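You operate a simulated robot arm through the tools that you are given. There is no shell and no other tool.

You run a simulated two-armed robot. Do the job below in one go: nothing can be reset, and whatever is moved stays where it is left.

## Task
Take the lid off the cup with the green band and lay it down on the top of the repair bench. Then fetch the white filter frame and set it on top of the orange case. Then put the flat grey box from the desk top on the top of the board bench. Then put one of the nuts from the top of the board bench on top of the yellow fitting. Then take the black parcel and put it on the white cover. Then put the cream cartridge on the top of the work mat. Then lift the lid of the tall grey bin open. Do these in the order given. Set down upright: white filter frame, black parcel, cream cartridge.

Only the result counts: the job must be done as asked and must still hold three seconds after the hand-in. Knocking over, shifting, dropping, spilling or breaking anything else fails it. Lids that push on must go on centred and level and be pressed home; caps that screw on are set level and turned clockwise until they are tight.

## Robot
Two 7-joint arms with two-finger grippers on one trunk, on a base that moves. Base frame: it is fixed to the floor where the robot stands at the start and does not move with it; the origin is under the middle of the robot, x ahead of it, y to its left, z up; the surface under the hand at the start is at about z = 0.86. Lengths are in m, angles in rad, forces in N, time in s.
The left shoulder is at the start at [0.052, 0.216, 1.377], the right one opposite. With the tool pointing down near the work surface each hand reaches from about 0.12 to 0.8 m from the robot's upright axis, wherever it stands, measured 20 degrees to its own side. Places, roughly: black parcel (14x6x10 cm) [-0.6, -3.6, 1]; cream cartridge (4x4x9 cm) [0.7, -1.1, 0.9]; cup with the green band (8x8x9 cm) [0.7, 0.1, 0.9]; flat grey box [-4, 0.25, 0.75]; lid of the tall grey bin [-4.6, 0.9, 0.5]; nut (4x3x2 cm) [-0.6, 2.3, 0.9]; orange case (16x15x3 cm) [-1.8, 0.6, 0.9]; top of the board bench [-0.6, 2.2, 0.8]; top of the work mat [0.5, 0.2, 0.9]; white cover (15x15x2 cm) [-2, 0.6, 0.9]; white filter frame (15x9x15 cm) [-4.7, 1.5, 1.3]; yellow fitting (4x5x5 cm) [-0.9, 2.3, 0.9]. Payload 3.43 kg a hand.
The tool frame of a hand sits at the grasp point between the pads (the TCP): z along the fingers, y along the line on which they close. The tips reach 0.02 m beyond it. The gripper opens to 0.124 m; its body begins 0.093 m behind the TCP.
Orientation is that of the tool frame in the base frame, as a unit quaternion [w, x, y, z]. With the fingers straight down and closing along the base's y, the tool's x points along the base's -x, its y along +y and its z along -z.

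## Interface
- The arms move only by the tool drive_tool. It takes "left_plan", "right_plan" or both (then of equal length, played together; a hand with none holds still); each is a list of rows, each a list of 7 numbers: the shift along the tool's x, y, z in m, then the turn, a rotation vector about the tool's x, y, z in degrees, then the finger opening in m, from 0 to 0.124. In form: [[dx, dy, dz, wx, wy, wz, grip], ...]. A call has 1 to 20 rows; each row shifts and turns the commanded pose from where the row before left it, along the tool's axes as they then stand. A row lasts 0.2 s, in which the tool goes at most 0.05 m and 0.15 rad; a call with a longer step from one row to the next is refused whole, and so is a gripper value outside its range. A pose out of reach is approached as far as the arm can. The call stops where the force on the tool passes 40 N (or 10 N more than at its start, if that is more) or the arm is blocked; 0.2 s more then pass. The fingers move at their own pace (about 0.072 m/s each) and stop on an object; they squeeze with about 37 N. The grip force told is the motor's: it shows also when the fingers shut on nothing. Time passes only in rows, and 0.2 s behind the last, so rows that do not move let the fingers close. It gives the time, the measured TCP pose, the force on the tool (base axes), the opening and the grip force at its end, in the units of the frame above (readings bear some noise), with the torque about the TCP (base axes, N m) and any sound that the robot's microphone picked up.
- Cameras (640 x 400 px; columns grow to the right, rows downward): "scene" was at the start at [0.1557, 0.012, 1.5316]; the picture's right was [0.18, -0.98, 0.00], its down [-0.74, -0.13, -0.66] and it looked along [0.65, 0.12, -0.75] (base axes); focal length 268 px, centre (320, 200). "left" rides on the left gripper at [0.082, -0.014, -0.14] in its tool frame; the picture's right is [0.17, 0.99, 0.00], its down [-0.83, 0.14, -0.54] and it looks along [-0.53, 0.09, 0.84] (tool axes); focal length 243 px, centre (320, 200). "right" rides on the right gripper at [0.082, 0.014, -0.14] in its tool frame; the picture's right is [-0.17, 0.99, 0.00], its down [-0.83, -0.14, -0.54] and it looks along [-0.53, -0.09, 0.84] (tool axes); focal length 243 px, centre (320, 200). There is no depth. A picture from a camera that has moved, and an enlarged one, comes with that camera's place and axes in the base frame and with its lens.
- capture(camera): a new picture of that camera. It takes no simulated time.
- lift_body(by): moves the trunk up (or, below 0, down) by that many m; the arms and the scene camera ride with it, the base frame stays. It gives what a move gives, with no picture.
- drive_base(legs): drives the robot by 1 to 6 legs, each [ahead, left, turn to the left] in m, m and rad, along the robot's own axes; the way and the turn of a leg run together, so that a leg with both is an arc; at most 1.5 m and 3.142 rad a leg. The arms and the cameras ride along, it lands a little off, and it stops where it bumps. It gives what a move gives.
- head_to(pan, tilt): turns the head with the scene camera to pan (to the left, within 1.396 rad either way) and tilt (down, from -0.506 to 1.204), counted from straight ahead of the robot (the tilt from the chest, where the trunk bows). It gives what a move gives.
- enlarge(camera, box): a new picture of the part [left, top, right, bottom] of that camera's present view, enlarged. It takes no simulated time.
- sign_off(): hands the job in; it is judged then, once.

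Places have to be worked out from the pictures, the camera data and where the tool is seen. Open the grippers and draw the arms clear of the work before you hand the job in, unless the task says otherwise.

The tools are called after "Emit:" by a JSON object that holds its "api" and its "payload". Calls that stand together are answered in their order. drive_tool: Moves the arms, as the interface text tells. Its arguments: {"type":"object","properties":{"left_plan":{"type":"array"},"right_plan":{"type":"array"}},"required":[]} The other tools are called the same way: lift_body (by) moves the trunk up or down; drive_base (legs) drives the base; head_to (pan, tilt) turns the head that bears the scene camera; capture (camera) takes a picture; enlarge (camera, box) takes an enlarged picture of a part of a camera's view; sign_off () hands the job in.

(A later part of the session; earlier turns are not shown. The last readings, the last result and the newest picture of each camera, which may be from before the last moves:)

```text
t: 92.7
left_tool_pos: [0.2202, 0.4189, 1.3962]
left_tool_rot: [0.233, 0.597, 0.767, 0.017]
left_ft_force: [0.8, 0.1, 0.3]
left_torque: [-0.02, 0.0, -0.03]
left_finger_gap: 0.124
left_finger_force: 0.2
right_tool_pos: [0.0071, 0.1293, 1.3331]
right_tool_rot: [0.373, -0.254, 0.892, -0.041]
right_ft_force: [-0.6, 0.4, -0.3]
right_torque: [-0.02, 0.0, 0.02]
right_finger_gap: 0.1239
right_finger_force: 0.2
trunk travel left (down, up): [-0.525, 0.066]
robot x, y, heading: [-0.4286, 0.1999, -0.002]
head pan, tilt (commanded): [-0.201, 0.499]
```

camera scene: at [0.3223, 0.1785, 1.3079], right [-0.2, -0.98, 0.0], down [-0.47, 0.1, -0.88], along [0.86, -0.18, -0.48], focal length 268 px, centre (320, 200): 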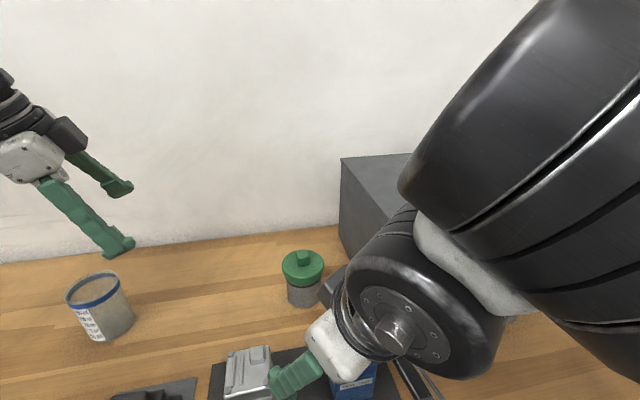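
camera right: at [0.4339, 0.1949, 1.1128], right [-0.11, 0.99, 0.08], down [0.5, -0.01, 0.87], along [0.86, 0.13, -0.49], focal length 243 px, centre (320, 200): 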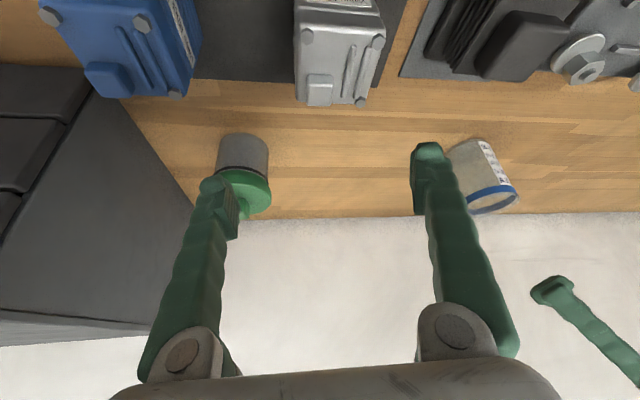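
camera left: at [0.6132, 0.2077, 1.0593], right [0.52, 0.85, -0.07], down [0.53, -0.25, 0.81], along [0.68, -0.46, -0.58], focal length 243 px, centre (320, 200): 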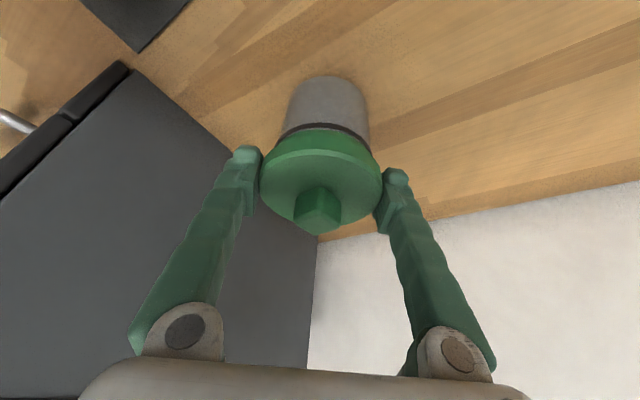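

Back in free space with the trunk at its start height. I turn the right hand to straight down with zero yaw, its home orientation.

Emit:
{"api": "drive_tool", "payload": {"right_plan": [[0, 0, 0, -0.7, 6.33, 4.31, 0.124], [0, 0, 0, -0.7, 6.33, 4.31, 0.124], [0, 0, 0, -0.7, 6.33, 4.31, 0.124], [0, 0, 0, -0.7, 6.33, 4.31, 0.124], [0, 0, 0, -0.7, 6.33, 4.31, 0.124], [0, 0, 0, -0.7, 6.33, 4.31, 0.124], [0, 0, 0, -0.7, 6.33, 4.31, 0.124]]}}

```text
t: 94.3
left_tool_pos: [0.2183, 0.4182, 1.3976]
left_tool_rot: [0.235, 0.596, 0.767, 0.017]
left_ft_force: [0.8, -0.3, -0.3]
left_torque: [0.02, 0.02, 0.02]
left_finger_gap: 0.124
left_finger_force: 0.0
right_tool_pos: [0.0056, 0.1288, 1.3356]
right_tool_rot: [0.374, -0.252, 0.892, -0.04]
right_ft_force: [0.0, 0.6, 0.0]
right_torque: [-0.03, -0.03, -0.01]
right_finger_gap: 0.1244
right_finger_force: 0.2
right hand out of reach, approached as far as the arm can: row 1, 2, 3, 4, 5, 6, 7
trunk travel left (down, up): [-0.525, 0.066]
robot x, y, heading: [-0.4261, 0.2011, -0.003]
head pan, tilt (commanded): [-0.201, 0.499]
```

The right arm didn't move at all, so I look at its posture.

Emit:
{"api": "head_to", "payload": {"pan": -0.8, "tilt": 0.1}}

Emit:
{"api": "capture", "payload": {"camera": "scene"}}

Emit:
{"api": "head_to", "payload": {"pan": -0.3, "tilt": 0.1}}

Emit:
{"api": "capture", "payload": {"camera": "scene"}}

Emit:
{"api": "capture", "payload": {"camera": "left"}}

```text
t: 95.3
left_tool_pos: [0.2179, 0.417, 1.3958]
left_tool_rot: [0.235, 0.596, 0.767, 0.017]
left_ft_force: [-0.2, -0.3, -0.2]
left_torque: [-0.03, 0.0, -0.03]
left_finger_gap: 0.1241
left_finger_force: 0.2
right_tool_pos: [0.0046, 0.129, 1.3354]
right_tool_rot: [0.374, -0.253, 0.891, -0.041]
right_ft_force: [-0.5, 0.4, -0.3]
right_torque: [0.0, -0.01, -0.04]
right_finger_gap: 0.124
right_finger_force: 0.0
trunk travel left (down, up): [-0.525, 0.066]
robot x, y, heading: [-0.4269, 0.1988, -0.005]
head pan, tilt (commanded): [-0.799, 0.099]
```

```text
taken
camera scene: at [-0.2824, 0.1332, 1.599], right [-0.72, -0.7, 0.0], down [-0.07, 0.07, -0.99], along [0.69, -0.72, -0.1], focal length 268 px, centre (320, 200)
```

scene: 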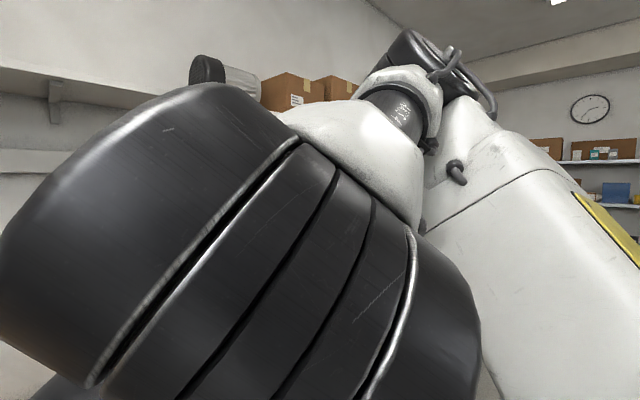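

```text
t: 96.2
left_tool_pos: [0.218, 0.4178, 1.3962]
left_tool_rot: [0.235, 0.596, 0.767, 0.016]
left_ft_force: [-0.6, 0.1, 0.9]
left_torque: [-0.02, 0.0, 0.01]
left_finger_gap: 0.124
left_finger_force: 0.1
right_tool_pos: [0.0049, 0.1292, 1.3338]
right_tool_rot: [0.374, -0.253, 0.891, -0.041]
right_ft_force: [0.0, -0.4, 0.0]
right_torque: [0.02, -0.02, -0.01]
right_finger_gap: 0.1241
right_finger_force: 0.2
trunk travel left (down, up): [-0.525, 0.066]
robot x, y, heading: [-0.4243, 0.1998, -0.005]
head pan, tilt (commanded): [-0.3, 0.099]
```

```text
taken
camera scene: at [-0.2587, 0.1716, 1.5991], right [-0.3, -0.95, 0.0], down [-0.09, 0.03, -1.0], along [0.95, -0.3, -0.1], focal length 268 px, centre (320, 200)
```

scene: 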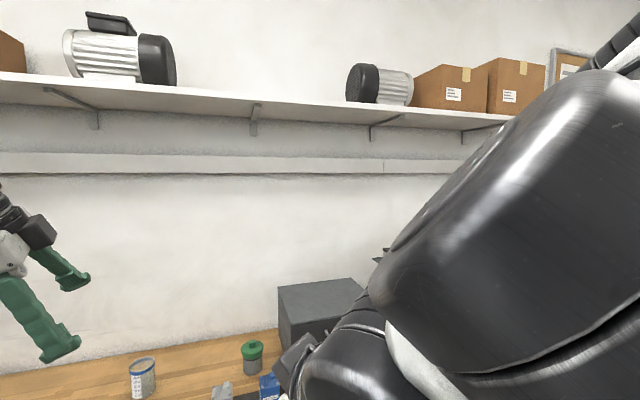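

```text
taken
camera left: at [0.1385, 0.5277, 1.4894], right [0.87, 0.44, 0.25], down [0.07, -0.59, 0.8], along [0.5, -0.68, -0.54], focal length 243 px, centre (320, 200)
```

left: 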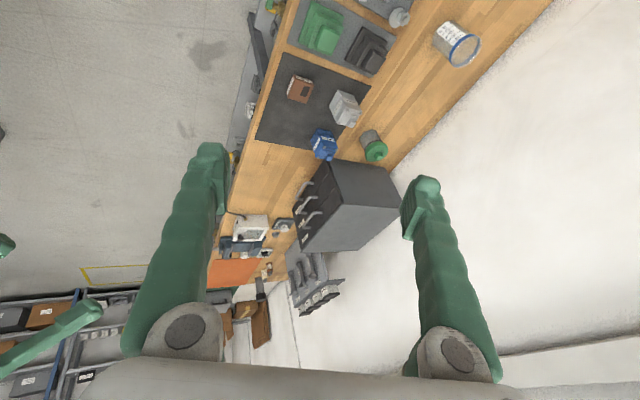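

The right wrist is folded close beside the head. I push the right hand forward and down along its own axis to unfold it.

Emit:
{"api": "drive_tool", "payload": {"right_plan": [[0, 0, 0.04, 0, 0, 0, 0.124], [0, 0, 0.04, 0, 0, 0, 0.124], [0, 0, 0.04, 0, 0, 0, 0.124], [0, 0, 0.04, 0, 0, 0, 0.124]]}}

```text
t: 97.2
left_tool_pos: [0.2172, 0.4195, 1.3956]
left_tool_rot: [0.235, 0.597, 0.767, 0.017]
left_ft_force: [-0.2, -0.4, -0.3]
left_torque: [0.0, -0.02, 0.01]
left_finger_gap: 0.124
left_finger_force: 0.0
right_tool_pos: [0.032, 0.124, 1.2925]
right_tool_rot: [0.377, -0.25, 0.891, -0.041]
right_ft_force: [-1.0, 0.0, 0.3]
right_torque: [0.0, 0.0, 0.0]
right_finger_gap: 0.1241
right_finger_force: 0.1
right hand out of reach, approached as far as the arm can: row 1, 2, 3, 4
trunk travel left (down, up): [-0.525, 0.066]
robot x, y, heading: [-0.4264, 0.2013, -0.006]
head pan, tilt (commanded): [-0.3, 0.099]
```

It moves downward but not forward. I go straight down in base z for a few rows.

Emit:
{"api": "drive_tool", "payload": {"right_plan": [[0.0258, 0.0105, 0.0286, 0, 0, 0, 0.124], [0.0258, 0.0105, 0.0286, 0, 0, 0, 0.124], [0.0258, 0.0105, 0.0286, 0, 0, 0, 0.124], [0.0258, 0.0105, 0.0286, 0, 0, 0, 0.124], [0.0258, 0.0105, 0.0286, 0, 0, 0, 0.124]]}}

```text
t: 98.4
left_tool_pos: [0.221, 0.4194, 1.3953]
left_tool_rot: [0.235, 0.596, 0.768, 0.015]
left_ft_force: [-0.2, 0.6, -0.5]
left_torque: [-0.04, 0.04, 0.01]
left_finger_gap: 0.1242
left_finger_force: 0.0
right_tool_pos: [0.0324, 0.1226, 1.0922]
right_tool_rot: [0.374, -0.253, 0.891, -0.04]
right_ft_force: [-0.5, -0.4, -0.5]
right_torque: [0.01, 0.0, 0.06]
right_finger_gap: 0.1241
right_finger_force: 0.0
trunk travel left (down, up): [-0.525, 0.066]
robot x, y, heading: [-0.4239, 0.2026, -0.006]
head pan, tilt (commanded): [-0.3, 0.099]
```

Down is free: now at z 1.09. I retry turning the right hand to straight down with zero yaw here.

Emit:
{"api": "drive_tool", "payload": {"right_plan": [[0, 0, 0, -0.7, 6.33, 4.31, 0.124], [0, 0, 0, -0.7, 6.33, 4.31, 0.124], [0, 0, 0, -0.7, 6.33, 4.31, 0.124], [0, 0, 0, -0.7, 6.33, 4.31, 0.124], [0, 0, 0, -0.7, 6.33, 4.31, 0.124], [0, 0, 0, -0.7, 6.33, 4.31, 0.124], [0, 0, 0, -0.7, 6.33, 4.31, 0.124]]}}

```text
t: 100.0
left_tool_pos: [0.2194, 0.4179, 1.3961]
left_tool_rot: [0.234, 0.597, 0.767, 0.017]
left_ft_force: [0.5, -0.1, -0.5]
left_torque: [0.01, 0.01, 0.02]
left_finger_gap: 0.1238
left_finger_force: 0.0
right_tool_pos: [0.0343, 0.1219, 1.0909]
right_tool_rot: [-0.002, 0.001, 1.0, 0.001]
right_ft_force: [1.5, 0.6, -0.6]
right_torque: [0.01, -0.03, 0.0]
right_finger_gap: 0.1238
right_finger_force: 0.0
trunk travel left (down, up): [-0.525, 0.066]
robot x, y, heading: [-0.4277, 0.2035, -0.001]
head pan, tilt (commanded): [-0.3, 0.099]
```

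The right hand is straight down again. I move it outward to about rel y = -0.3, the mirror of where the left worked well.

Emit:
{"api": "drive_tool", "payload": {"right_plan": [[0, -0.045, 0, 0, 0, 0, 0.124], [0, -0.045, 0, 0, 0, 0, 0.124], [0, -0.045, 0, 0, 0, 0, 0.124], [0, -0.045, 0, 0, 0, 0, 0.124], [0, -0.04, 0, 0, 0, 0, 0.124]]}}

Emit:
{"api": "head_to", "payload": {"pan": -0.7, "tilt": 0.3}}

Emit:
{"api": "capture", "payload": {"camera": "scene"}}

```text
t: 101.2
left_tool_pos: [0.2184, 0.4185, 1.3971]
left_tool_rot: [0.234, 0.596, 0.768, 0.017]
left_ft_force: [0.9, -0.1, 0.5]
left_torque: [0.04, -0.02, 0.01]
left_finger_gap: 0.1242
left_finger_force: 0.1
right_tool_pos: [-0.0239, -0.0238, 1.0949]
right_tool_rot: [0.003, 0.003, 1.0, -0.001]
right_ft_force: [-1.0, 0.1, -0.5]
right_torque: [0.02, -0.02, -0.01]
right_finger_gap: 0.1241
right_finger_force: 0.2
right hand out of reach, approached as far as the arm can: row 3, 4, 5
trunk travel left (down, up): [-0.525, 0.066]
robot x, y, heading: [-0.4274, 0.1977, -0.006]
head pan, tilt (commanded): [-0.3, 0.099]
```

```text
t: 102.1
left_tool_pos: [0.2177, 0.4194, 1.3964]
left_tool_rot: [0.235, 0.596, 0.767, 0.018]
left_ft_force: [-1.4, 0.7, 0.1]
left_torque: [-0.02, 0.01, -0.02]
left_finger_gap: 0.1242
left_finger_force: 0.0
right_tool_pos: [-0.0214, -0.023, 1.0951]
right_tool_rot: [0.003, 0.003, 1.0, -0.003]
right_ft_force: [-0.8, 0.5, 0.3]
right_torque: [-0.02, 0.01, 0.03]
right_finger_gap: 0.124
right_finger_force: 0.0
trunk travel left (down, up): [-0.525, 0.066]
robot x, y, heading: [-0.4245, 0.1995, -0.005]
head pan, tilt (commanded): [-0.7, 0.3]
```

```text
taken
camera scene: at [-0.2749, 0.1392, 1.5804], right [-0.65, -0.76, 0.0], down [-0.23, 0.19, -0.96], along [0.73, -0.62, -0.3], focal length 268 px, centre (320, 200)
```

scene: 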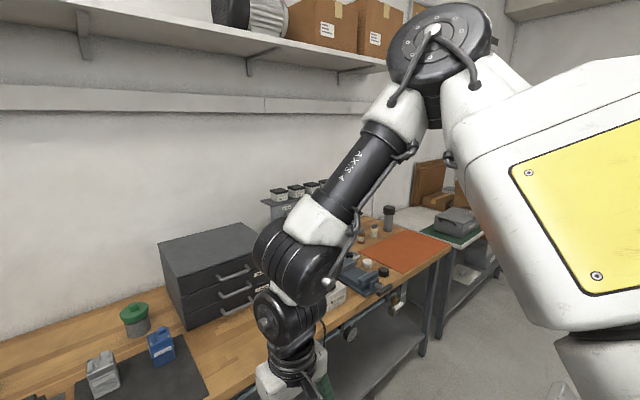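

Going outward stalls at zero yaw, so the right wrist's limit seems to have the same sense as the left's, not a mirrored one. I test a positive yaw of 32° on the right hand and then outward motion.

Emit:
{"api": "drive_tool", "payload": {"right_plan": [[0, 0, 0, 0, 0, 8, 0.124], [0, 0, 0, 0, 0, 8, 0.124], [0, 0, 0, 0, 0, 8, 0.124], [0, 0, 0, 0, 0, 8, 0.124], [0.0212, -0.0339, 0, 0, 0, 0, 0.124], [0.0212, -0.0339, 0, 0, 0, 0, 0.124]]}}

```text
t: 103.5
left_tool_pos: [0.2175, 0.4179, 1.398]
left_tool_rot: [0.235, 0.597, 0.767, 0.018]
left_ft_force: [-0.1, -0.3, -0.2]
left_torque: [-0.02, 0.01, -0.01]
left_finger_gap: 0.124
left_finger_force: 0.1
right_tool_pos: [-0.0863, -0.0543, 1.0956]
right_tool_rot: [0.002, 0.277, 0.961, 0.002]
right_ft_force: [-0.6, 0.1, -0.1]
right_torque: [0.02, -0.02, 0.02]
right_finger_gap: 0.1238
right_finger_force: 0.0
right hand out of reach, approached as far as the arm can: row 6
trunk travel left (down, up): [-0.525, 0.066]
robot x, y, heading: [-0.4244, 0.2007, -0.0]
head pan, tilt (commanded): [-0.7, 0.3]
```

I had the sign of one component wrong, which moved it back instead; harmless in free space. Yaw +32° was accepted, so I now move to rel (0.46, -0.33).

Emit:
{"api": "drive_tool", "payload": {"right_plan": [[-0.0347, 0.001, 0, 0, 0, 0, 0.124], [-0.0347, 0.001, 0, 0, 0, 0, 0.124], [-0.0347, 0.001, 0, 0, 0, 0, 0.124], [-0.0347, 0.001, 0, 0, 0, 0, 0.124]]}}

```text
t: 104.5
left_tool_pos: [0.2204, 0.4178, 1.3957]
left_tool_rot: [0.234, 0.596, 0.768, 0.017]
left_ft_force: [1.3, -0.3, 0.0]
left_torque: [0.04, 0.02, -0.02]
left_finger_gap: 0.1238
left_finger_force: 0.0
right_tool_pos: [0.0354, -0.1251, 1.0945]
right_tool_rot: [0.0, 0.276, 0.961, 0.001]
right_ft_force: [-0.2, -0.1, 0.1]
right_torque: [0.03, 0.04, 0.02]
right_finger_gap: 0.1241
right_finger_force: 0.1
trunk travel left (down, up): [-0.525, 0.066]
robot x, y, heading: [-0.4263, 0.2006, -0.006]
head pan, tilt (commanded): [-0.7, 0.3]
```

So positive yaw is the free sense for both hands. For the knob I could use the flipped yaw of 166° (same closing axis, tilt the other way); I test turning the right hand from 32° to 166° here in free space.

Emit:
{"api": "drive_tool", "payload": {"right_plan": [[0, 0, 0, 0, 0, 8.4, 0.124], [0, 0, 0, 0, 0, 8.4, 0.124], [0, 0, 0, 0, 0, 8.4, 0.124], [0, 0, 0, 0, 0, 8.4, 0.124], [0, 0, 0, 0, 0, 8.4, 0.124], [0, 0, 0, 0, 0, 8.4, 0.124], [0, 0, 0, 0, 0, 8.4, 0.124], [0, 0, 0, 0, 0, 8.4, 0.124], [0, 0, 0, 0, 0, 8.4, 0.124], [0, 0, 0, 0, 0, 8.4, 0.124], [0, 0, 0, 0, 0, 8.4, 0.124], [0, 0, 0, 0, 0, 8.4, 0.124], [0, 0, 0, 0, 0, 8.4, 0.124], [0, 0, 0, 0, 0, 8.4, 0.124], [0, 0, 0, 0, 0, 8.4, 0.124], [0, 0, 0, 0, 0, 8.0, 0.124]]}}

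```text
t: 107.9
left_tool_pos: [0.219, 0.4186, 1.3965]
left_tool_rot: [0.235, 0.597, 0.767, 0.017]
left_ft_force: [0.3, 0.7, -0.9]
left_torque: [-0.01, 0.0, 0.0]
left_finger_gap: 0.1239
left_finger_force: 0.0
right_tool_pos: [0.0354, -0.1231, 1.0972]
right_tool_rot: [-0.001, 0.993, 0.121, 0.001]
right_ft_force: [-1.1, 0.3, 0.2]
right_torque: [-0.01, 0.07, -0.01]
right_finger_gap: 0.1239
right_finger_force: 0.1
trunk travel left (down, up): [-0.525, 0.066]
robot x, y, heading: [-0.4264, 0.1996, -0.005]
head pan, tilt (commanded): [-0.7, 0.3]
```

Yaw 166° works fine, so the roll joint has plenty of range that way. I test the vertical reach forward with this yaw (still before the bench).

Emit:
{"api": "drive_tool", "payload": {"right_plan": [[0.0388, 0.0097, 0, 0, 0, 0, 0.124], [0.0388, 0.0097, 0, 0, 0, 0, 0.124], [0.0388, 0.0097, 0, 0, 0, 0, 0.124], [0.0388, 0.0097, 0, 0, 0, 0, 0.124], [0.0388, 0.0097, 0, 0, 0, 0, 0.124]]}}

```text
t: 109.1
left_tool_pos: [0.2189, 0.4202, 1.3957]
left_tool_rot: [0.235, 0.596, 0.768, 0.017]
left_ft_force: [0.3, -0.8, -1.0]
left_torque: [-0.02, 0.03, -0.03]
left_finger_gap: 0.124
left_finger_force: 0.0
right_tool_pos: [0.2362, -0.1225, 1.0966]
right_tool_rot: [-0.001, 0.993, 0.122, 0.0]
right_ft_force: [-0.2, 0.2, -0.3]
right_torque: [-0.01, 0.07, -0.01]
right_finger_gap: 0.1238
right_finger_force: 0.1
trunk travel left (down, up): [-0.525, 0.066]
robot x, y, heading: [-0.4241, 0.2055, -0.005]
head pan, tilt (commanded): [-0.7, 0.3]
```

Vertical reach of 0.74 m from the axis works with this yaw — the roll limit was behind all the stalls. I now pull the right hand back and up, and bring the left hand down and turn it to the side-grip attitude (heading -75°, 45° down) while still in free space.

Emit:
{"api": "drive_tool", "payload": {"left_plan": [[0.0183, -0.0218, 0.0305, 0, 0, 0, 0.124], [0.0183, -0.0218, 0.0305, 0, 0, 0, 0.124], [0.0183, -0.0218, 0.0305, 0, 0, 0, 0.124], [0.0183, -0.0218, 0.0305, 0, 0, 0, 0.124], [0.0183, -0.0218, 0.0305, 0, 0, 0, 0.124], [0.0183, -0.0218, 0.0305, 0, 0, 0, 0.124], [0.0183, -0.0218, 0.0305, 0, 0, 0, 0.124], [0, 0, 0, 4.1, -6.08, -1.9, 0.124], [0, 0, 0, 4.1, -6.08, -1.9, 0.124], [0, 0, 0, 4.1, -6.08, -1.9, 0.124], [0, 0, 0, 4.1, -6.08, -1.9, 0.124]], "right_plan": [[-0.0282, -0.0109, -0.0143, 0, 0, 0, 0.124], [-0.0282, -0.0109, -0.0143, 0, 0, 0, 0.124], [-0.0282, -0.0109, -0.0143, 0, 0, 0, 0.124], [-0.0282, -0.0109, -0.0143, 0, 0, 0, 0.124], [-0.0282, -0.0109, -0.0143, 0, 0, 0, 0.124], [-0.0282, -0.0109, -0.0143, 0, 0, 0, 0.124], [-0.0282, -0.0109, -0.0143, 0, 0, 0, 0.124], [0, 0, 0, 0, 0, 0, 0.124], [0, 0, 0, 0, 0, 0, 0.124], [0, 0, 0, 0, 0, 0, 0.124], [0, 0, 0, 0, 0, 0, 0.124]]}}

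```text
t: 111.5
left_tool_pos: [0.1387, 0.4391, 1.1168]
left_tool_rot: [0.305, 0.563, 0.732, -0.234]
left_ft_force: [-0.2, 0.1, 0.2]
left_torque: [0.0, -0.02, 0.0]
left_finger_gap: 0.1242
left_finger_force: 0.1
right_tool_pos: [0.0257, -0.0953, 1.1952]
right_tool_rot: [0.0, 0.993, 0.122, 0.001]
right_ft_force: [-0.2, -0.2, -0.2]
right_torque: [-0.02, 0.01, -0.02]
right_finger_gap: 0.1239
right_finger_force: 0.1
trunk travel left (down, up): [-0.525, 0.066]
robot x, y, heading: [-0.4282, 0.1996, -0.002]
head pan, tilt (commanded): [-0.7, 0.3]
```

Both hands took their attitudes without complaint. I drive back to the bench to x ≈ 0.07 with the hands high.

Emit:
{"api": "drive_base", "payload": {"legs": [[0.495, 0.0, 0.002]]}}

Emit:
{"api": "capture", "payload": {"camera": "left"}}

Emit:
{"api": "head_to", "payload": {"pan": 0.0, "tilt": 0.6}}

Emit:
{"api": "capture", "payload": {"camera": "scene"}}

```text
t: 115.0
left_tool_pos: [0.6332, 0.4397, 1.1162]
left_tool_rot: [0.304, 0.562, 0.734, -0.233]
left_ft_force: [-0.4, 0.2, 0.0]
left_torque: [0.01, -0.02, 0.04]
left_finger_gap: 0.1241
left_finger_force: 0.1
right_tool_pos: [0.5215, -0.095, 1.1957]
right_tool_rot: [-0.001, 0.992, 0.124, 0.002]
right_ft_force: [0.1, 0.2, -1.2]
right_torque: [0.02, -0.03, 0.01]
right_finger_gap: 0.124
right_finger_force: 0.0
trunk travel left (down, up): [-0.525, 0.066]
robot x, y, heading: [0.0711, 0.1994, 0.0]
head pan, tilt (commanded): [-0.7, 0.3]
```

```text
taken
camera left: at [0.5785, 0.5891, 1.158], right [0.92, 0.37, -0.12], down [0.19, -0.16, 0.97], along [0.34, -0.91, -0.22], focal length 243 px, centre (320, 200)
```

left: 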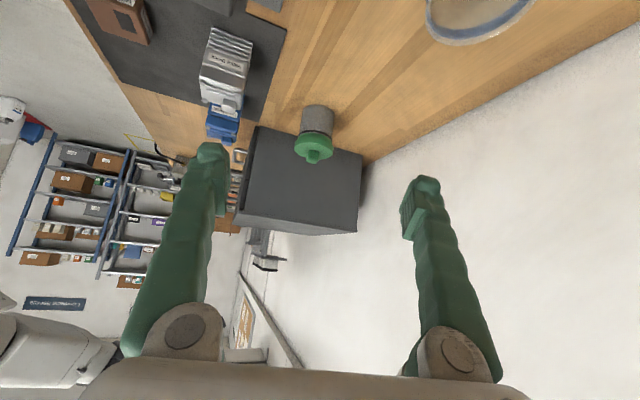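

```text
t: 116.1
left_tool_pos: [0.6326, 0.4408, 1.1165]
left_tool_rot: [0.305, 0.561, 0.734, -0.232]
left_ft_force: [-1.2, -0.2, 0.9]
left_torque: [0.0, -0.02, 0.0]
left_finger_gap: 0.1238
left_finger_force: 0.0
right_tool_pos: [0.5214, -0.0966, 1.196]
right_tool_rot: [-0.001, 0.992, 0.124, 0.002]
right_ft_force: [-0.1, 0.6, 0.7]
right_torque: [0.02, 0.0, 0.0]
right_finger_gap: 0.1241
right_finger_force: 0.0
trunk travel left (down, up): [-0.525, 0.066]
robot x, y, heading: [0.0713, 0.1984, 0.005]
head pan, tilt (commanded): [0.0, 0.6]
```

```text
taken
camera scene: at [0.2375, 0.1984, 1.553], right [0.0, -1.0, 0.0], down [-0.56, 0.0, -0.83], along [0.83, 0.0, -0.56], focal length 268 px, centre (320, 200)
```

scene: 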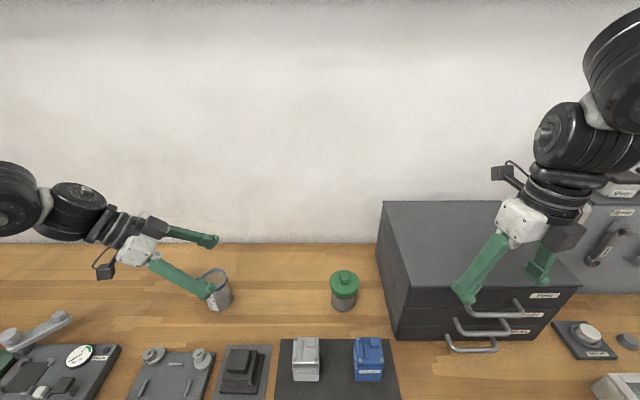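

Clear view: the left hand is left of the cup with room. I move the left hand to a pre-grasp at about (0.694, 0.228, 0.971), behind the cup along the approach line.

Emit:
{"api": "drive_tool", "payload": {"left_plan": [[-0.009, 0.0007, 0.0431, 0, 0, 0, 0.124], [-0.009, 0.0007, 0.0431, 0, 0, 0, 0.124], [-0.009, 0.0007, 0.0431, 0, 0, 0, 0.124], [-0.009, 0.0007, 0.0431, 0, 0, 0, 0.124], [-0.009, 0.0007, 0.0431, 0, 0, 0, 0.124], [-0.009, 0.0007, 0.0431, 0, 0, 0, 0.124]]}}

Emit:
{"api": "capture", "payload": {"camera": "left"}}

Emit:
{"api": "enlarge", "payload": {"camera": "scene", "box": [240, 190, 420, 330]}}

```text
t: 117.5
left_tool_pos: [0.6646, 0.2718, 1.0072]
left_tool_rot: [0.306, 0.561, 0.734, -0.232]
left_ft_force: [-0.8, 0.1, 0.0]
left_torque: [0.05, 0.03, 0.04]
left_finger_gap: 0.1239
left_finger_force: 0.1
left hand out of reach, approached as far as the arm can: row 5, 6
right_tool_pos: [0.5212, -0.0963, 1.1954]
right_tool_rot: [0.0, 0.992, 0.124, 0.001]
right_ft_force: [-0.3, 0.5, 1.3]
right_torque: [0.02, 0.0, 0.02]
right_finger_gap: 0.1238
right_finger_force: 0.1
trunk travel left (down, up): [-0.525, 0.066]
robot x, y, heading: [0.0672, 0.2, -0.001]
head pan, tilt (commanded): [0.0, 0.6]
```

```text
taken
camera left: at [0.6103, 0.4209, 1.0479], right [0.92, 0.37, -0.12], down [0.19, -0.16, 0.97], along [0.34, -0.91, -0.22], focal length 243 px, centre (320, 200)
```

left: 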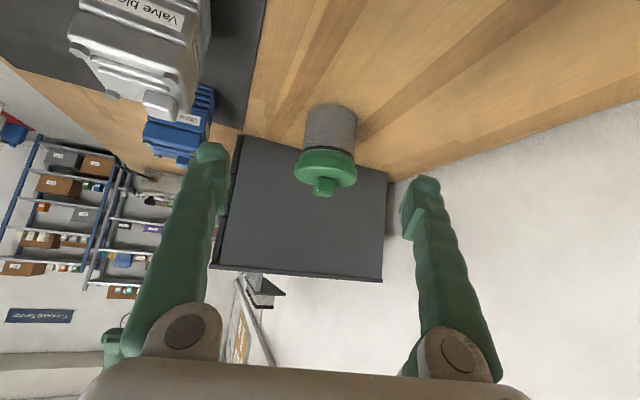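

```text
2.86 times, centred on (330, 260) of scene
camera zoom: at [0.2365, 0.1986, 1.5531], right [0.0, -1.0, 0.0], down [-0.56, 0.0, -0.83], along [0.83, 0.0, -0.56], focal length 765 px, centre (291, 29)
```

zoom: 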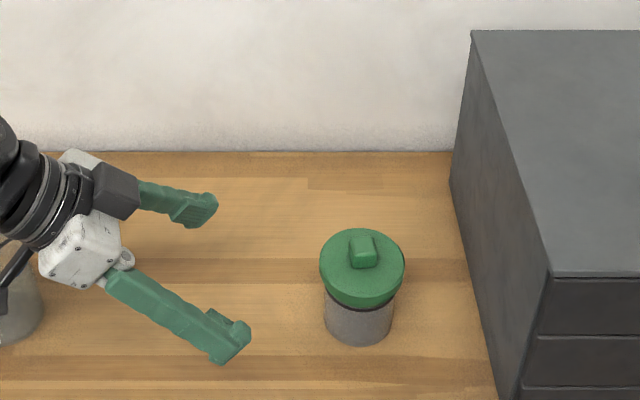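

The left stalled just short at trunk height 0. I raise both hands by ~0.12–0.14 m, then lower the trunk 0.14 m to bring the shoulders forward and level with the work.

Emit:
{"api": "drive_tool", "payload": {"left_plan": [[-0.0278, -0.0015, -0.0382, 0, 0, 0, 0.124], [-0.0278, -0.0015, -0.0382, 0, 0, 0, 0.124], [-0.0278, -0.0015, -0.0382, 0, 0, 0, 0.124]], "right_plan": [[0, 0, -0.04, 0, 0, 0, 0.124], [0, 0, -0.04, 0, 0, 0, 0.124], [0, 0, -0.04, 0, 0, 0, 0.124]]}}

Emit:
{"api": "lift_body", "payload": {"by": -0.14}}

```text
t: 118.3
left_tool_pos: [0.6542, 0.291, 1.1473]
left_tool_rot: [0.306, 0.56, 0.734, -0.232]
left_ft_force: [0.9, 0.4, -0.8]
left_torque: [-0.01, -0.05, 0.01]
left_finger_gap: 0.124
left_finger_force: 0.1
right_tool_pos: [0.5182, -0.096, 1.3169]
right_tool_rot: [-0.001, 0.992, 0.124, 0.001]
right_ft_force: [-0.2, 0.7, 1.5]
right_torque: [-0.03, 0.0, -0.01]
right_finger_gap: 0.1242
right_finger_force: 0.1
trunk travel left (down, up): [-0.525, 0.066]
robot x, y, heading: [0.0721, 0.1995, -0.0]
head pan, tilt (commanded): [0.0, 0.6]
```

```text
t: 120.0
left_tool_pos: [0.6563, 0.2902, 1.0064]
left_tool_rot: [0.306, 0.561, 0.734, -0.232]
left_ft_force: [-0.7, 0.5, -0.3]
left_torque: [0.03, 0.01, 0.01]
left_finger_gap: 0.1241
left_finger_force: 0.1
right_tool_pos: [0.5317, -0.0962, 1.1253]
right_tool_rot: [-0.008, 0.99, 0.123, -0.063]
right_ft_force: [-0.1, 0.3, 0.1]
right_torque: [-0.01, -0.01, 0.02]
right_finger_gap: 0.124
right_finger_force: 0.1
trunk travel left (down, up): [-0.385, 0.206]
robot x, y, heading: [0.0751, 0.1995, -0.003]
head pan, tilt (commanded): [0.0, 0.6]
```

Now I bring the left hand to the pre-grasp point (0.694, 0.228, 0.971).

Emit:
{"api": "drive_tool", "payload": {"left_plan": [[-0.0124, 0.0101, 0.0374, 0, 0, 0, 0.124], [-0.0124, 0.0101, 0.0374, 0, 0, 0, 0.124]]}}

Emit:
{"api": "capture", "payload": {"camera": "left"}}

Emit:
{"api": "capture", "payload": {"camera": "scene"}}

```text
t: 120.5
left_tool_pos: [0.6967, 0.2287, 0.9706]
left_tool_rot: [0.306, 0.559, 0.735, -0.232]
left_ft_force: [0.3, 0.5, 1.0]
left_torque: [0.04, 0.04, -0.03]
left_finger_gap: 0.1241
left_finger_force: 0.1
right_tool_pos: [0.5344, -0.0944, 1.1238]
right_tool_rot: [-0.009, 0.99, 0.124, -0.064]
right_ft_force: [-0.4, 0.5, 0.2]
right_torque: [0.0, 0.06, 0.02]
right_finger_gap: 0.1238
right_finger_force: 0.0
trunk travel left (down, up): [-0.385, 0.206]
robot x, y, heading: [0.0712, 0.201, 0.002]
head pan, tilt (commanded): [0.0, 0.6]
```

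```text
taken
camera left: at [0.6423, 0.3782, 1.0106], right [0.92, 0.37, -0.12], down [0.19, -0.16, 0.97], along [0.34, -0.91, -0.22], focal length 243 px, centre (320, 200)
```

left: 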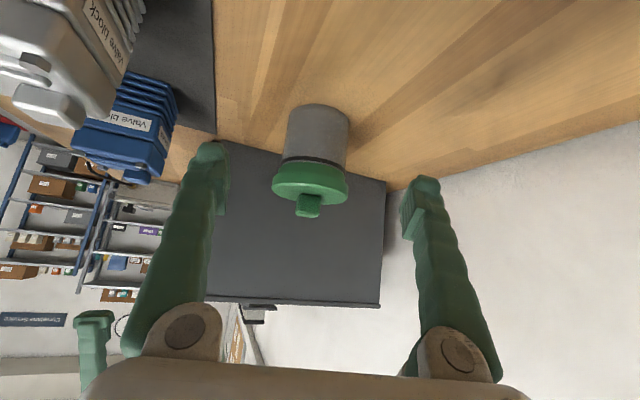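

```text
taken
camera scene: at [0.2981, 0.1994, 1.3973], right [0.0, -1.0, 0.0], down [-0.57, 0.0, -0.82], along [0.82, 0.0, -0.57], focal length 268 px, centre (320, 200)
```

scene: 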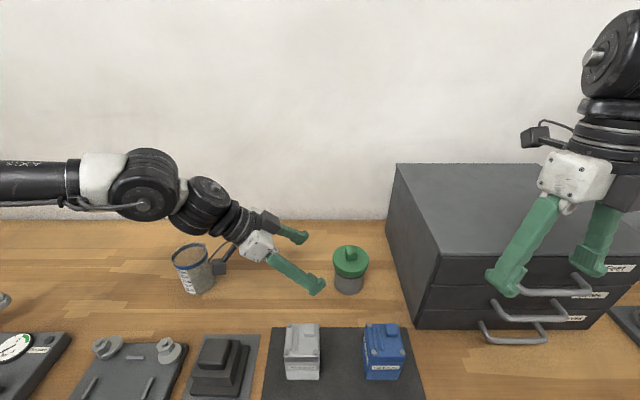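

The projection of the cup axis matches within ~2 px laterally. I advance 0.08 m along the approach line, then check before the last 4 cm.

Emit:
{"api": "drive_tool", "payload": {"left_plan": [[-0.0007, -0.0002, 0.0267, 0, 0, 0, 0.124], [-0.0007, -0.0002, 0.0267, 0, 0, 0, 0.124], [-0.0007, -0.0002, 0.0267, 0, 0, 0, 0.124]]}}

Emit:
{"api": "capture", "payload": {"camera": "left"}}

Emit:
{"api": "enlarge", "payload": {"camera": "scene", "box": [240, 200, 420, 320]}}

```text
t: 121.3
left_tool_pos: [0.7015, 0.2197, 0.939]
left_tool_rot: [0.304, 0.561, 0.734, -0.232]
left_ft_force: [-0.2, -0.6, 0.1]
left_torque: [0.0, -0.02, 0.01]
left_finger_gap: 0.1241
left_finger_force: 0.1
left hand out of reach, approached as far as the arm can: row 1, 2, 3
right_tool_pos: [0.5314, -0.0961, 1.1247]
right_tool_rot: [-0.01, 0.99, 0.123, -0.063]
right_ft_force: [0.5, -0.8, -0.3]
right_torque: [0.04, -0.02, -0.01]
right_finger_gap: 0.124
right_finger_force: 0.1
trunk travel left (down, up): [-0.385, 0.206]
robot x, y, heading: [0.0674, 0.2031, 0.001]
head pan, tilt (commanded): [0.0, 0.6]
```

```text
taken
camera left: at [0.6471, 0.3693, 0.981], right [0.92, 0.37, -0.12], down [0.19, -0.16, 0.97], along [0.34, -0.91, -0.22], focal length 243 px, centre (320, 200)
```

left: 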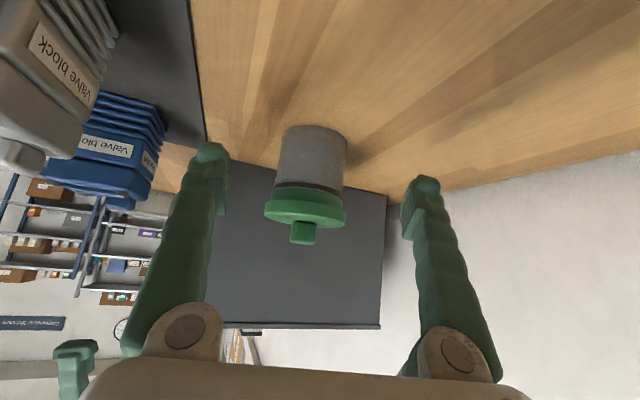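

```text
3.33 times, centred on (330, 260) of scene
camera zoom: at [0.2958, 0.1982, 1.3977], right [0.0, -1.0, 0.0], down [-0.56, 0.0, -0.83], along [0.83, 0.0, -0.56], focal length 893 px, centre (287, 0)
```

zoom: 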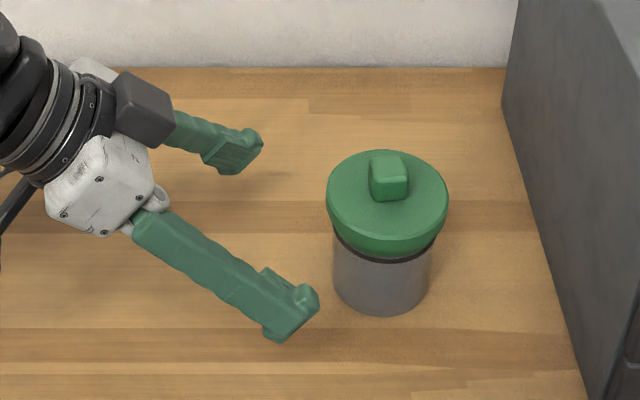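

It sank but would not go further inward: the same roll limit at this bearing. I draw the left hand back along its axis and shift the base 0.15 m to the right so the left hand works further out to its own side.

Emit:
{"api": "drive_tool", "payload": {"left_plan": [[0, 0, -0.04, 0, 0, 0, 0.124], [0, 0, -0.04, 0, 0, 0, 0.124], [0, 0, -0.04, 0, 0, 0, 0.124], [0, 0, -0.04, 0, 0, 0, 0.124], [0, 0, -0.04, 0, 0, 0, 0.124]]}}

Emit:
{"api": "drive_base", "payload": {"legs": [[0.0, -0.15, 0.0]]}}

```text
t: 122.5
left_tool_pos: [0.6623, 0.3565, 1.0826]
left_tool_rot: [0.304, 0.562, 0.733, -0.234]
left_ft_force: [-0.2, 0.3, 0.3]
left_torque: [-0.03, -0.03, 0.02]
left_finger_gap: 0.124
left_finger_force: 0.0
right_tool_pos: [0.5306, -0.0956, 1.1249]
right_tool_rot: [-0.009, 0.99, 0.124, -0.063]
right_ft_force: [0.0, -0.3, -0.1]
right_torque: [-0.01, -0.01, -0.03]
right_finger_gap: 0.124
right_finger_force: 0.0
trunk travel left (down, up): [-0.385, 0.206]
robot x, y, heading: [0.0658, 0.201, -0.001]
head pan, tilt (commanded): [0.0, 0.6]
```

```text
t: 125.2
left_tool_pos: [0.6651, 0.2084, 1.082]
left_tool_rot: [0.304, 0.561, 0.734, -0.232]
left_ft_force: [0.8, 0.1, 0.4]
left_torque: [-0.01, -0.02, 0.02]
left_finger_gap: 0.1237
left_finger_force: 0.1
right_tool_pos: [0.5321, -0.2446, 1.1253]
right_tool_rot: [-0.009, 0.99, 0.124, -0.064]
right_ft_force: [0.0, 0.1, -0.8]
right_torque: [0.0, 0.01, -0.01]
right_finger_gap: 0.1236
right_finger_force: 0.0
trunk travel left (down, up): [-0.385, 0.206]
robot x, y, heading: [0.0666, 0.0513, 0.008]
head pan, tilt (commanded): [0.0, 0.6]
```

The base is now at y = 0.05. I move the left hand down to the pre-grasp point (0.697, 0.225, 0.971) again.

Emit:
{"api": "drive_tool", "payload": {"left_plan": [[0.0278, 0.0117, 0.0245, 0, 0, 0, 0.124], [0.0278, 0.0117, 0.0245, 0, 0, 0, 0.124], [0.0278, 0.0117, 0.0245, 0, 0, 0, 0.124]]}}

Emit:
{"api": "capture", "payload": {"camera": "left"}}

```text
t: 126.0
left_tool_pos: [0.6981, 0.2243, 0.9701]
left_tool_rot: [0.304, 0.561, 0.734, -0.233]
left_ft_force: [-0.5, -0.1, 0.0]
left_torque: [0.0, 0.01, -0.01]
left_finger_gap: 0.1241
left_finger_force: 0.1
right_tool_pos: [0.533, -0.2441, 1.1251]
right_tool_rot: [-0.009, 0.99, 0.124, -0.064]
right_ft_force: [0.1, -0.1, 0.5]
right_torque: [-0.01, 0.03, 0.01]
right_finger_gap: 0.1242
right_finger_force: 0.1
trunk travel left (down, up): [-0.385, 0.206]
robot x, y, heading: [0.0687, 0.0538, 0.005]
head pan, tilt (commanded): [0.0, 0.6]
```

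```text
taken
camera left: at [0.6433, 0.3739, 1.0113], right [0.92, 0.37, -0.12], down [0.19, -0.16, 0.97], along [0.34, -0.91, -0.22], focal length 243 px, centre (320, 200)
```

left: 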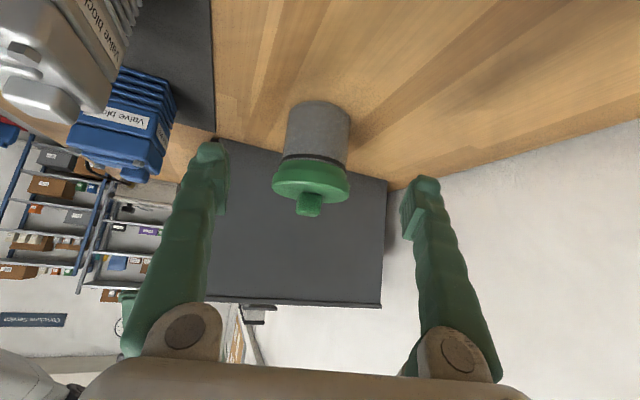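

No stall this time. I advance 0.08 m along the approach axis.

Emit:
{"api": "drive_tool", "payload": {"left_plan": [[0, -0.0003, 0.0267, 0, 0, 0, 0.124], [0, -0.0003, 0.0267, 0, 0, 0, 0.124], [0, -0.0003, 0.0267, 0, 0, 0, 0.124]]}}

Emit:
{"api": "capture", "payload": {"camera": "left"}}

Emit:
{"api": "capture", "payload": {"camera": "scene"}}

```text
t: 126.8
left_tool_pos: [0.7106, 0.1693, 0.9137]
left_tool_rot: [0.304, 0.561, 0.734, -0.232]
left_ft_force: [-0.1, 0.0, 0.4]
left_torque: [0.01, 0.0, -0.04]
left_finger_gap: 0.124
left_finger_force: 0.1
right_tool_pos: [0.5322, -0.2456, 1.1235]
right_tool_rot: [-0.008, 0.99, 0.124, -0.064]
right_ft_force: [0.7, -0.4, 0.4]
right_torque: [0.01, 0.01, 0.02]
right_finger_gap: 0.1242
right_finger_force: 0.1
trunk travel left (down, up): [-0.385, 0.206]
robot x, y, heading: [0.0736, 0.0493, 0.005]
head pan, tilt (commanded): [0.0, 0.6]
```

```text
taken
camera left: at [0.6567, 0.3183, 0.9549], right [0.92, 0.37, -0.12], down [0.19, -0.16, 0.97], along [0.34, -0.91, -0.22], focal length 243 px, centre (320, 200)
```

left: 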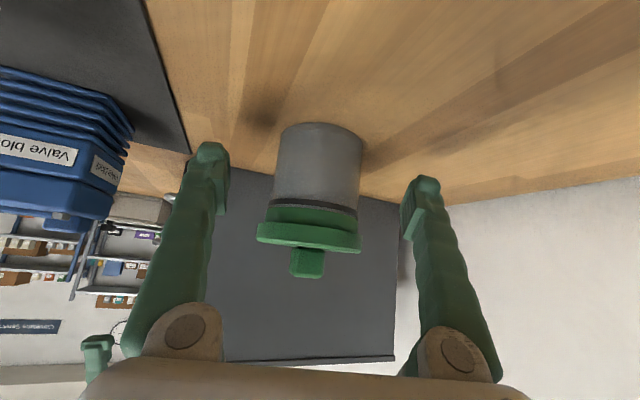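

```text
taken
camera scene: at [0.2968, 0.0494, 1.3975], right [0.0, -1.0, 0.0], down [-0.57, 0.0, -0.82], along [0.82, 0.0, -0.57], focal length 268 px, centre (320, 200)
```

scene: 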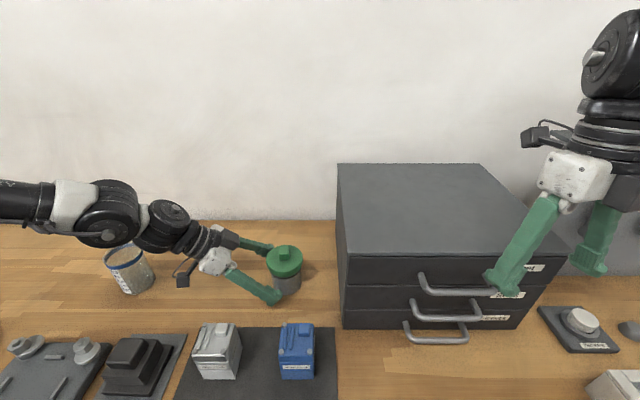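

Well centred. I advance the last 0.037 m; the fingertips should then straddle the body just above the bench.

Emit:
{"api": "drive_tool", "payload": {"left_plan": [[0, 0.0006, 0.0185, 0, 0, 0, 0.124], [0, 0.0006, 0.0185, 0, 0, 0, 0.124]]}}

Emit:
{"api": "capture", "payload": {"camera": "left"}}

Emit:
{"api": "enlarge", "payload": {"camera": "scene", "box": [200, 210, 330, 310]}}

```text
t: 127.4
left_tool_pos: [0.7199, 0.1448, 0.8872]
left_tool_rot: [0.306, 0.56, 0.734, -0.232]
left_ft_force: [0.1, -0.4, 0.5]
left_torque: [-0.05, -0.02, -0.03]
left_finger_gap: 0.1241
left_finger_force: 0.2
right_tool_pos: [0.5339, -0.2446, 1.1238]
right_tool_rot: [-0.008, 0.99, 0.124, -0.063]
right_ft_force: [0.7, 0.1, -0.5]
right_torque: [-0.01, 0.02, 0.02]
right_finger_gap: 0.1238
right_finger_force: 0.1
trunk travel left (down, up): [-0.385, 0.206]
robot x, y, heading: [0.0712, 0.0503, 0.0]
head pan, tilt (commanded): [0.0, 0.6]
```

```text
taken
camera left: at [0.6648, 0.294, 0.9281], right [0.92, 0.37, -0.12], down [0.19, -0.16, 0.97], along [0.34, -0.91, -0.22], focal length 243 px, centre (320, 200)
```

left: 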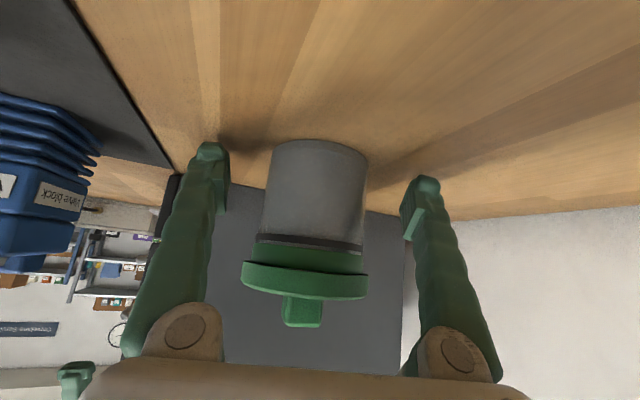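

```text
4.00 times, centred on (265, 260) of scene
camera zoom: at [0.297, 0.0501, 1.3975], right [0.0, -1.0, 0.0], down [-0.57, 0.0, -0.82], along [0.82, 0.0, -0.57], focal length 1071 px, centre (540, -40)
```

zoom: 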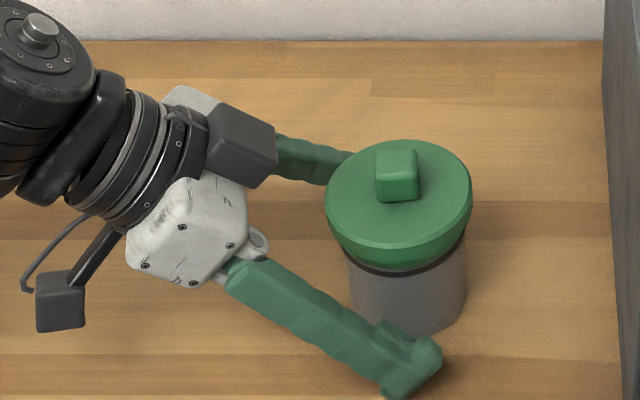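

The body sits between the pads, about 3 mm off centre. I shift that 3 mm and close on the body.

Emit:
{"api": "drive_tool", "payload": {"left_plan": [[0, -0.003, 0, 0, 0, 0, 0.124], [0, 0, 0, 0, 0, 0, 0.04], [0, 0, 0, 0, 0, 0, 0.04], [0, 0, 0, 0, 0, 0, 0.04], [0, 0, 0, 0, 0, 0, 0.04], [0, 0, 0, 0, 0, 0, 0.04]]}}

Emit:
{"api": "capture", "payload": {"camera": "left"}}

Emit:
{"api": "enlarge", "payload": {"camera": "scene", "box": [200, 210, 330, 310]}}

```text
t: 128.8
left_tool_pos: [0.7145, 0.1439, 0.8875]
left_tool_rot: [0.303, 0.561, 0.734, -0.233]
left_ft_force: [-0.8, 0.1, -0.6]
left_torque: [0.0, 0.15, -0.02]
left_finger_gap: 0.0715
left_finger_force: 37.1
right_tool_pos: [0.5328, -0.2454, 1.1238]
right_tool_rot: [-0.009, 0.99, 0.124, -0.063]
right_ft_force: [0.6, 0.1, 0.2]
right_torque: [-0.02, -0.01, 0.02]
right_finger_gap: 0.1242
right_finger_force: 0.0
trunk travel left (down, up): [-0.385, 0.206]
robot x, y, heading: [0.0687, 0.0529, 0.003]
head pan, tilt (commanded): [0.0, 0.6]
```

```text
taken
camera left: at [0.6608, 0.2933, 0.9285], right [0.92, 0.37, -0.12], down [0.19, -0.16, 0.97], along [0.34, -0.91, -0.22], focal length 243 px, centre (320, 200)
```

left: 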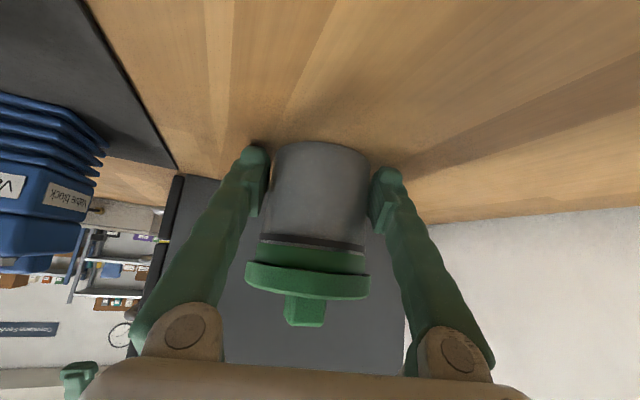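

```text
4.00 times, centred on (265, 260) of scene
camera zoom: at [0.2963, 0.05, 1.3976], right [0.0, -1.0, 0.0], down [-0.56, 0.0, -0.83], along [0.83, 0.0, -0.56], focal length 1071 px, centre (540, -40)
```

zoom: 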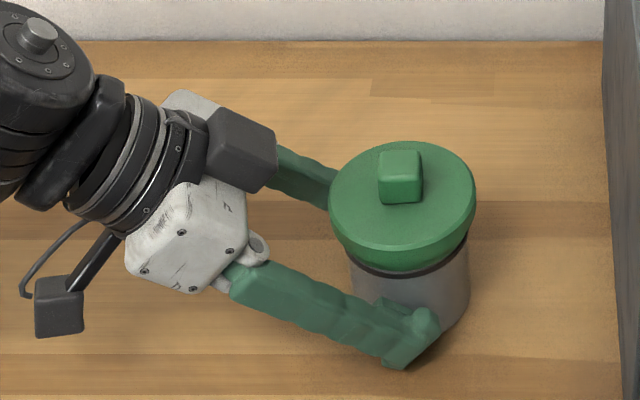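

The body is held firmly (0.0715 m, 37 N) and the cup has barely moved. I enlarge the knob to fix its angle before bringing in the right hand.

Emit:
{"api": "enlarge", "payload": {"camera": "scene", "box": [260, 235, 310, 275]}}

```text
10.00 times, centred on (285, 255) of scene
camera zoom: at [0.2963, 0.05, 1.3976], right [0.0, -1.0, 0.0], down [-0.56, 0.0, -0.83], along [0.83, 0.0, -0.56], focal length 2679 px, centre (670, -350)
```

zoom: 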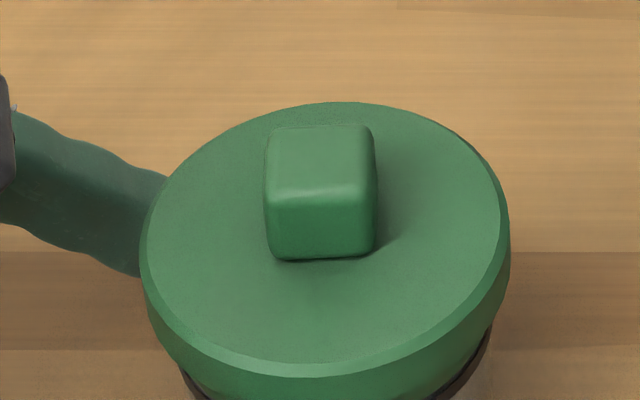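

The knob is now about 6° off the base axes, so the right yaw should be ~174°. I turn the right hand there with a 12° forward tilt about its closing axis, narrowing its fingers to 0.06 m.

Emit:
{"api": "drive_tool", "payload": {"right_plan": [[0, 0, 0, -0.76, 6.37, 2.7, 0.06], [0, 0, 0, -0.76, 6.37, 2.7, 0.06], [0, 0, 0, -0.76, 6.37, 2.7, 0.06]]}}

```text
t: 129.6
left_tool_pos: [0.7148, 0.1439, 0.8866]
left_tool_rot: [0.305, 0.561, 0.734, -0.232]
left_ft_force: [-0.5, 1.2, -1.9]
left_torque: [0.0, 0.11, -0.03]
left_finger_gap: 0.0713
left_finger_force: 36.4
right_tool_pos: [0.5317, -0.2448, 1.125]
right_tool_rot: [-0.006, 0.993, 0.052, 0.104]
right_ft_force: [-0.1, -0.5, -0.1]
right_torque: [0.0, -0.02, 0.03]
right_finger_gap: 0.06
right_finger_force: 0.0
trunk travel left (down, up): [-0.385, 0.206]
robot x, y, heading: [0.0676, 0.0527, -0.002]
head pan, tilt (commanded): [0.0, 0.6]
```

The right attitude is set. I move the right hand forward above the drawers' height, then left towards the knob, staying above z = 1.10.

Emit:
{"api": "drive_tool", "payload": {"right_plan": [[0.0353, -0.009, -0.004, 0, 0, 0, 0.06], [0.0353, -0.009, -0.004, 0, 0, 0, 0.06], [0.0353, -0.009, -0.004, 0, 0, 0, 0.06], [0.0353, -0.009, -0.004, 0, 0, 0, 0.06], [0.0096, -0.0396, 0.0095, 0, 0, 0, 0.06], [0.0096, -0.0396, 0.0095, 0, 0, 0, 0.06], [0.0096, -0.0396, 0.0095, 0, 0, 0, 0.06], [0.0096, -0.0396, 0.0095, 0, 0, 0, 0.06], [0.0096, -0.0396, 0.0095, 0, 0, 0, 0.06], [0.0096, -0.0396, 0.0095, 0, 0, 0, 0.06], [0.0096, -0.0396, 0.0095, 0, 0, 0, 0.06], [0.0096, -0.0396, 0.0095, 0, 0, 0, 0.06]]}}

Emit:
{"api": "capture", "payload": {"camera": "scene"}}

Emit:
{"api": "capture", "payload": {"camera": "right"}}

```text
t: 132.4
left_tool_pos: [0.7154, 0.1427, 0.8881]
left_tool_rot: [0.305, 0.561, 0.734, -0.232]
left_ft_force: [-0.3, -1.2, -0.4]
left_torque: [-0.19, 0.1, 0.05]
left_finger_gap: 0.071
left_finger_force: 36.8
right_tool_pos: [0.7491, 0.0908, 1.1455]
right_tool_rot: [-0.048, 0.993, 0.006, 0.106]
right_ft_force: [1.0, -0.3, 0.1]
right_torque: [-0.02, -0.02, 0.02]
right_finger_gap: 0.0599
right_finger_force: 0.1
trunk travel left (down, up): [-0.385, 0.206]
robot x, y, heading: [0.0714, 0.0517, -0.002]
head pan, tilt (commanded): [0.0, 0.6]
stopped in row 12 (right hand): the arm was blocked; the commanded pose is now the measured one
```

```text
taken
camera scene: at [0.2965, 0.049, 1.3976], right [0.0, -1.0, 0.0], down [-0.56, 0.0, -0.83], along [0.83, 0.0, -0.56], focal length 268 px, centre (320, 200)
```

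scene: 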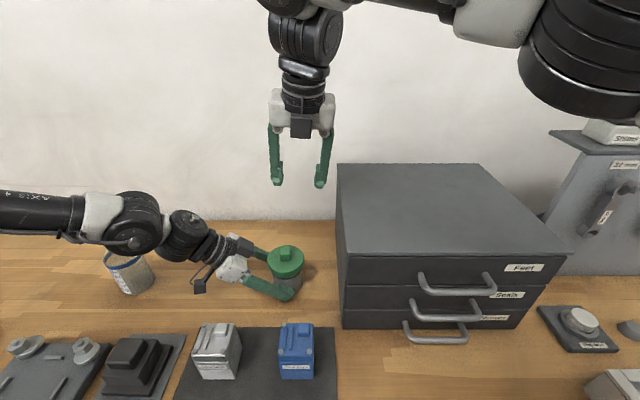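

```text
taken
camera right: at [0.8001, 0.0641, 1.2975], right [-0.14, -0.98, -0.13], down [-0.93, 0.09, 0.36], along [-0.34, 0.17, -0.92], focal length 243 px, centre (320, 200)
```

right: 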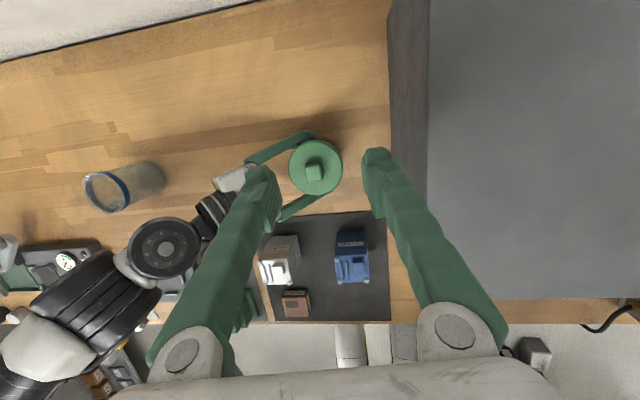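

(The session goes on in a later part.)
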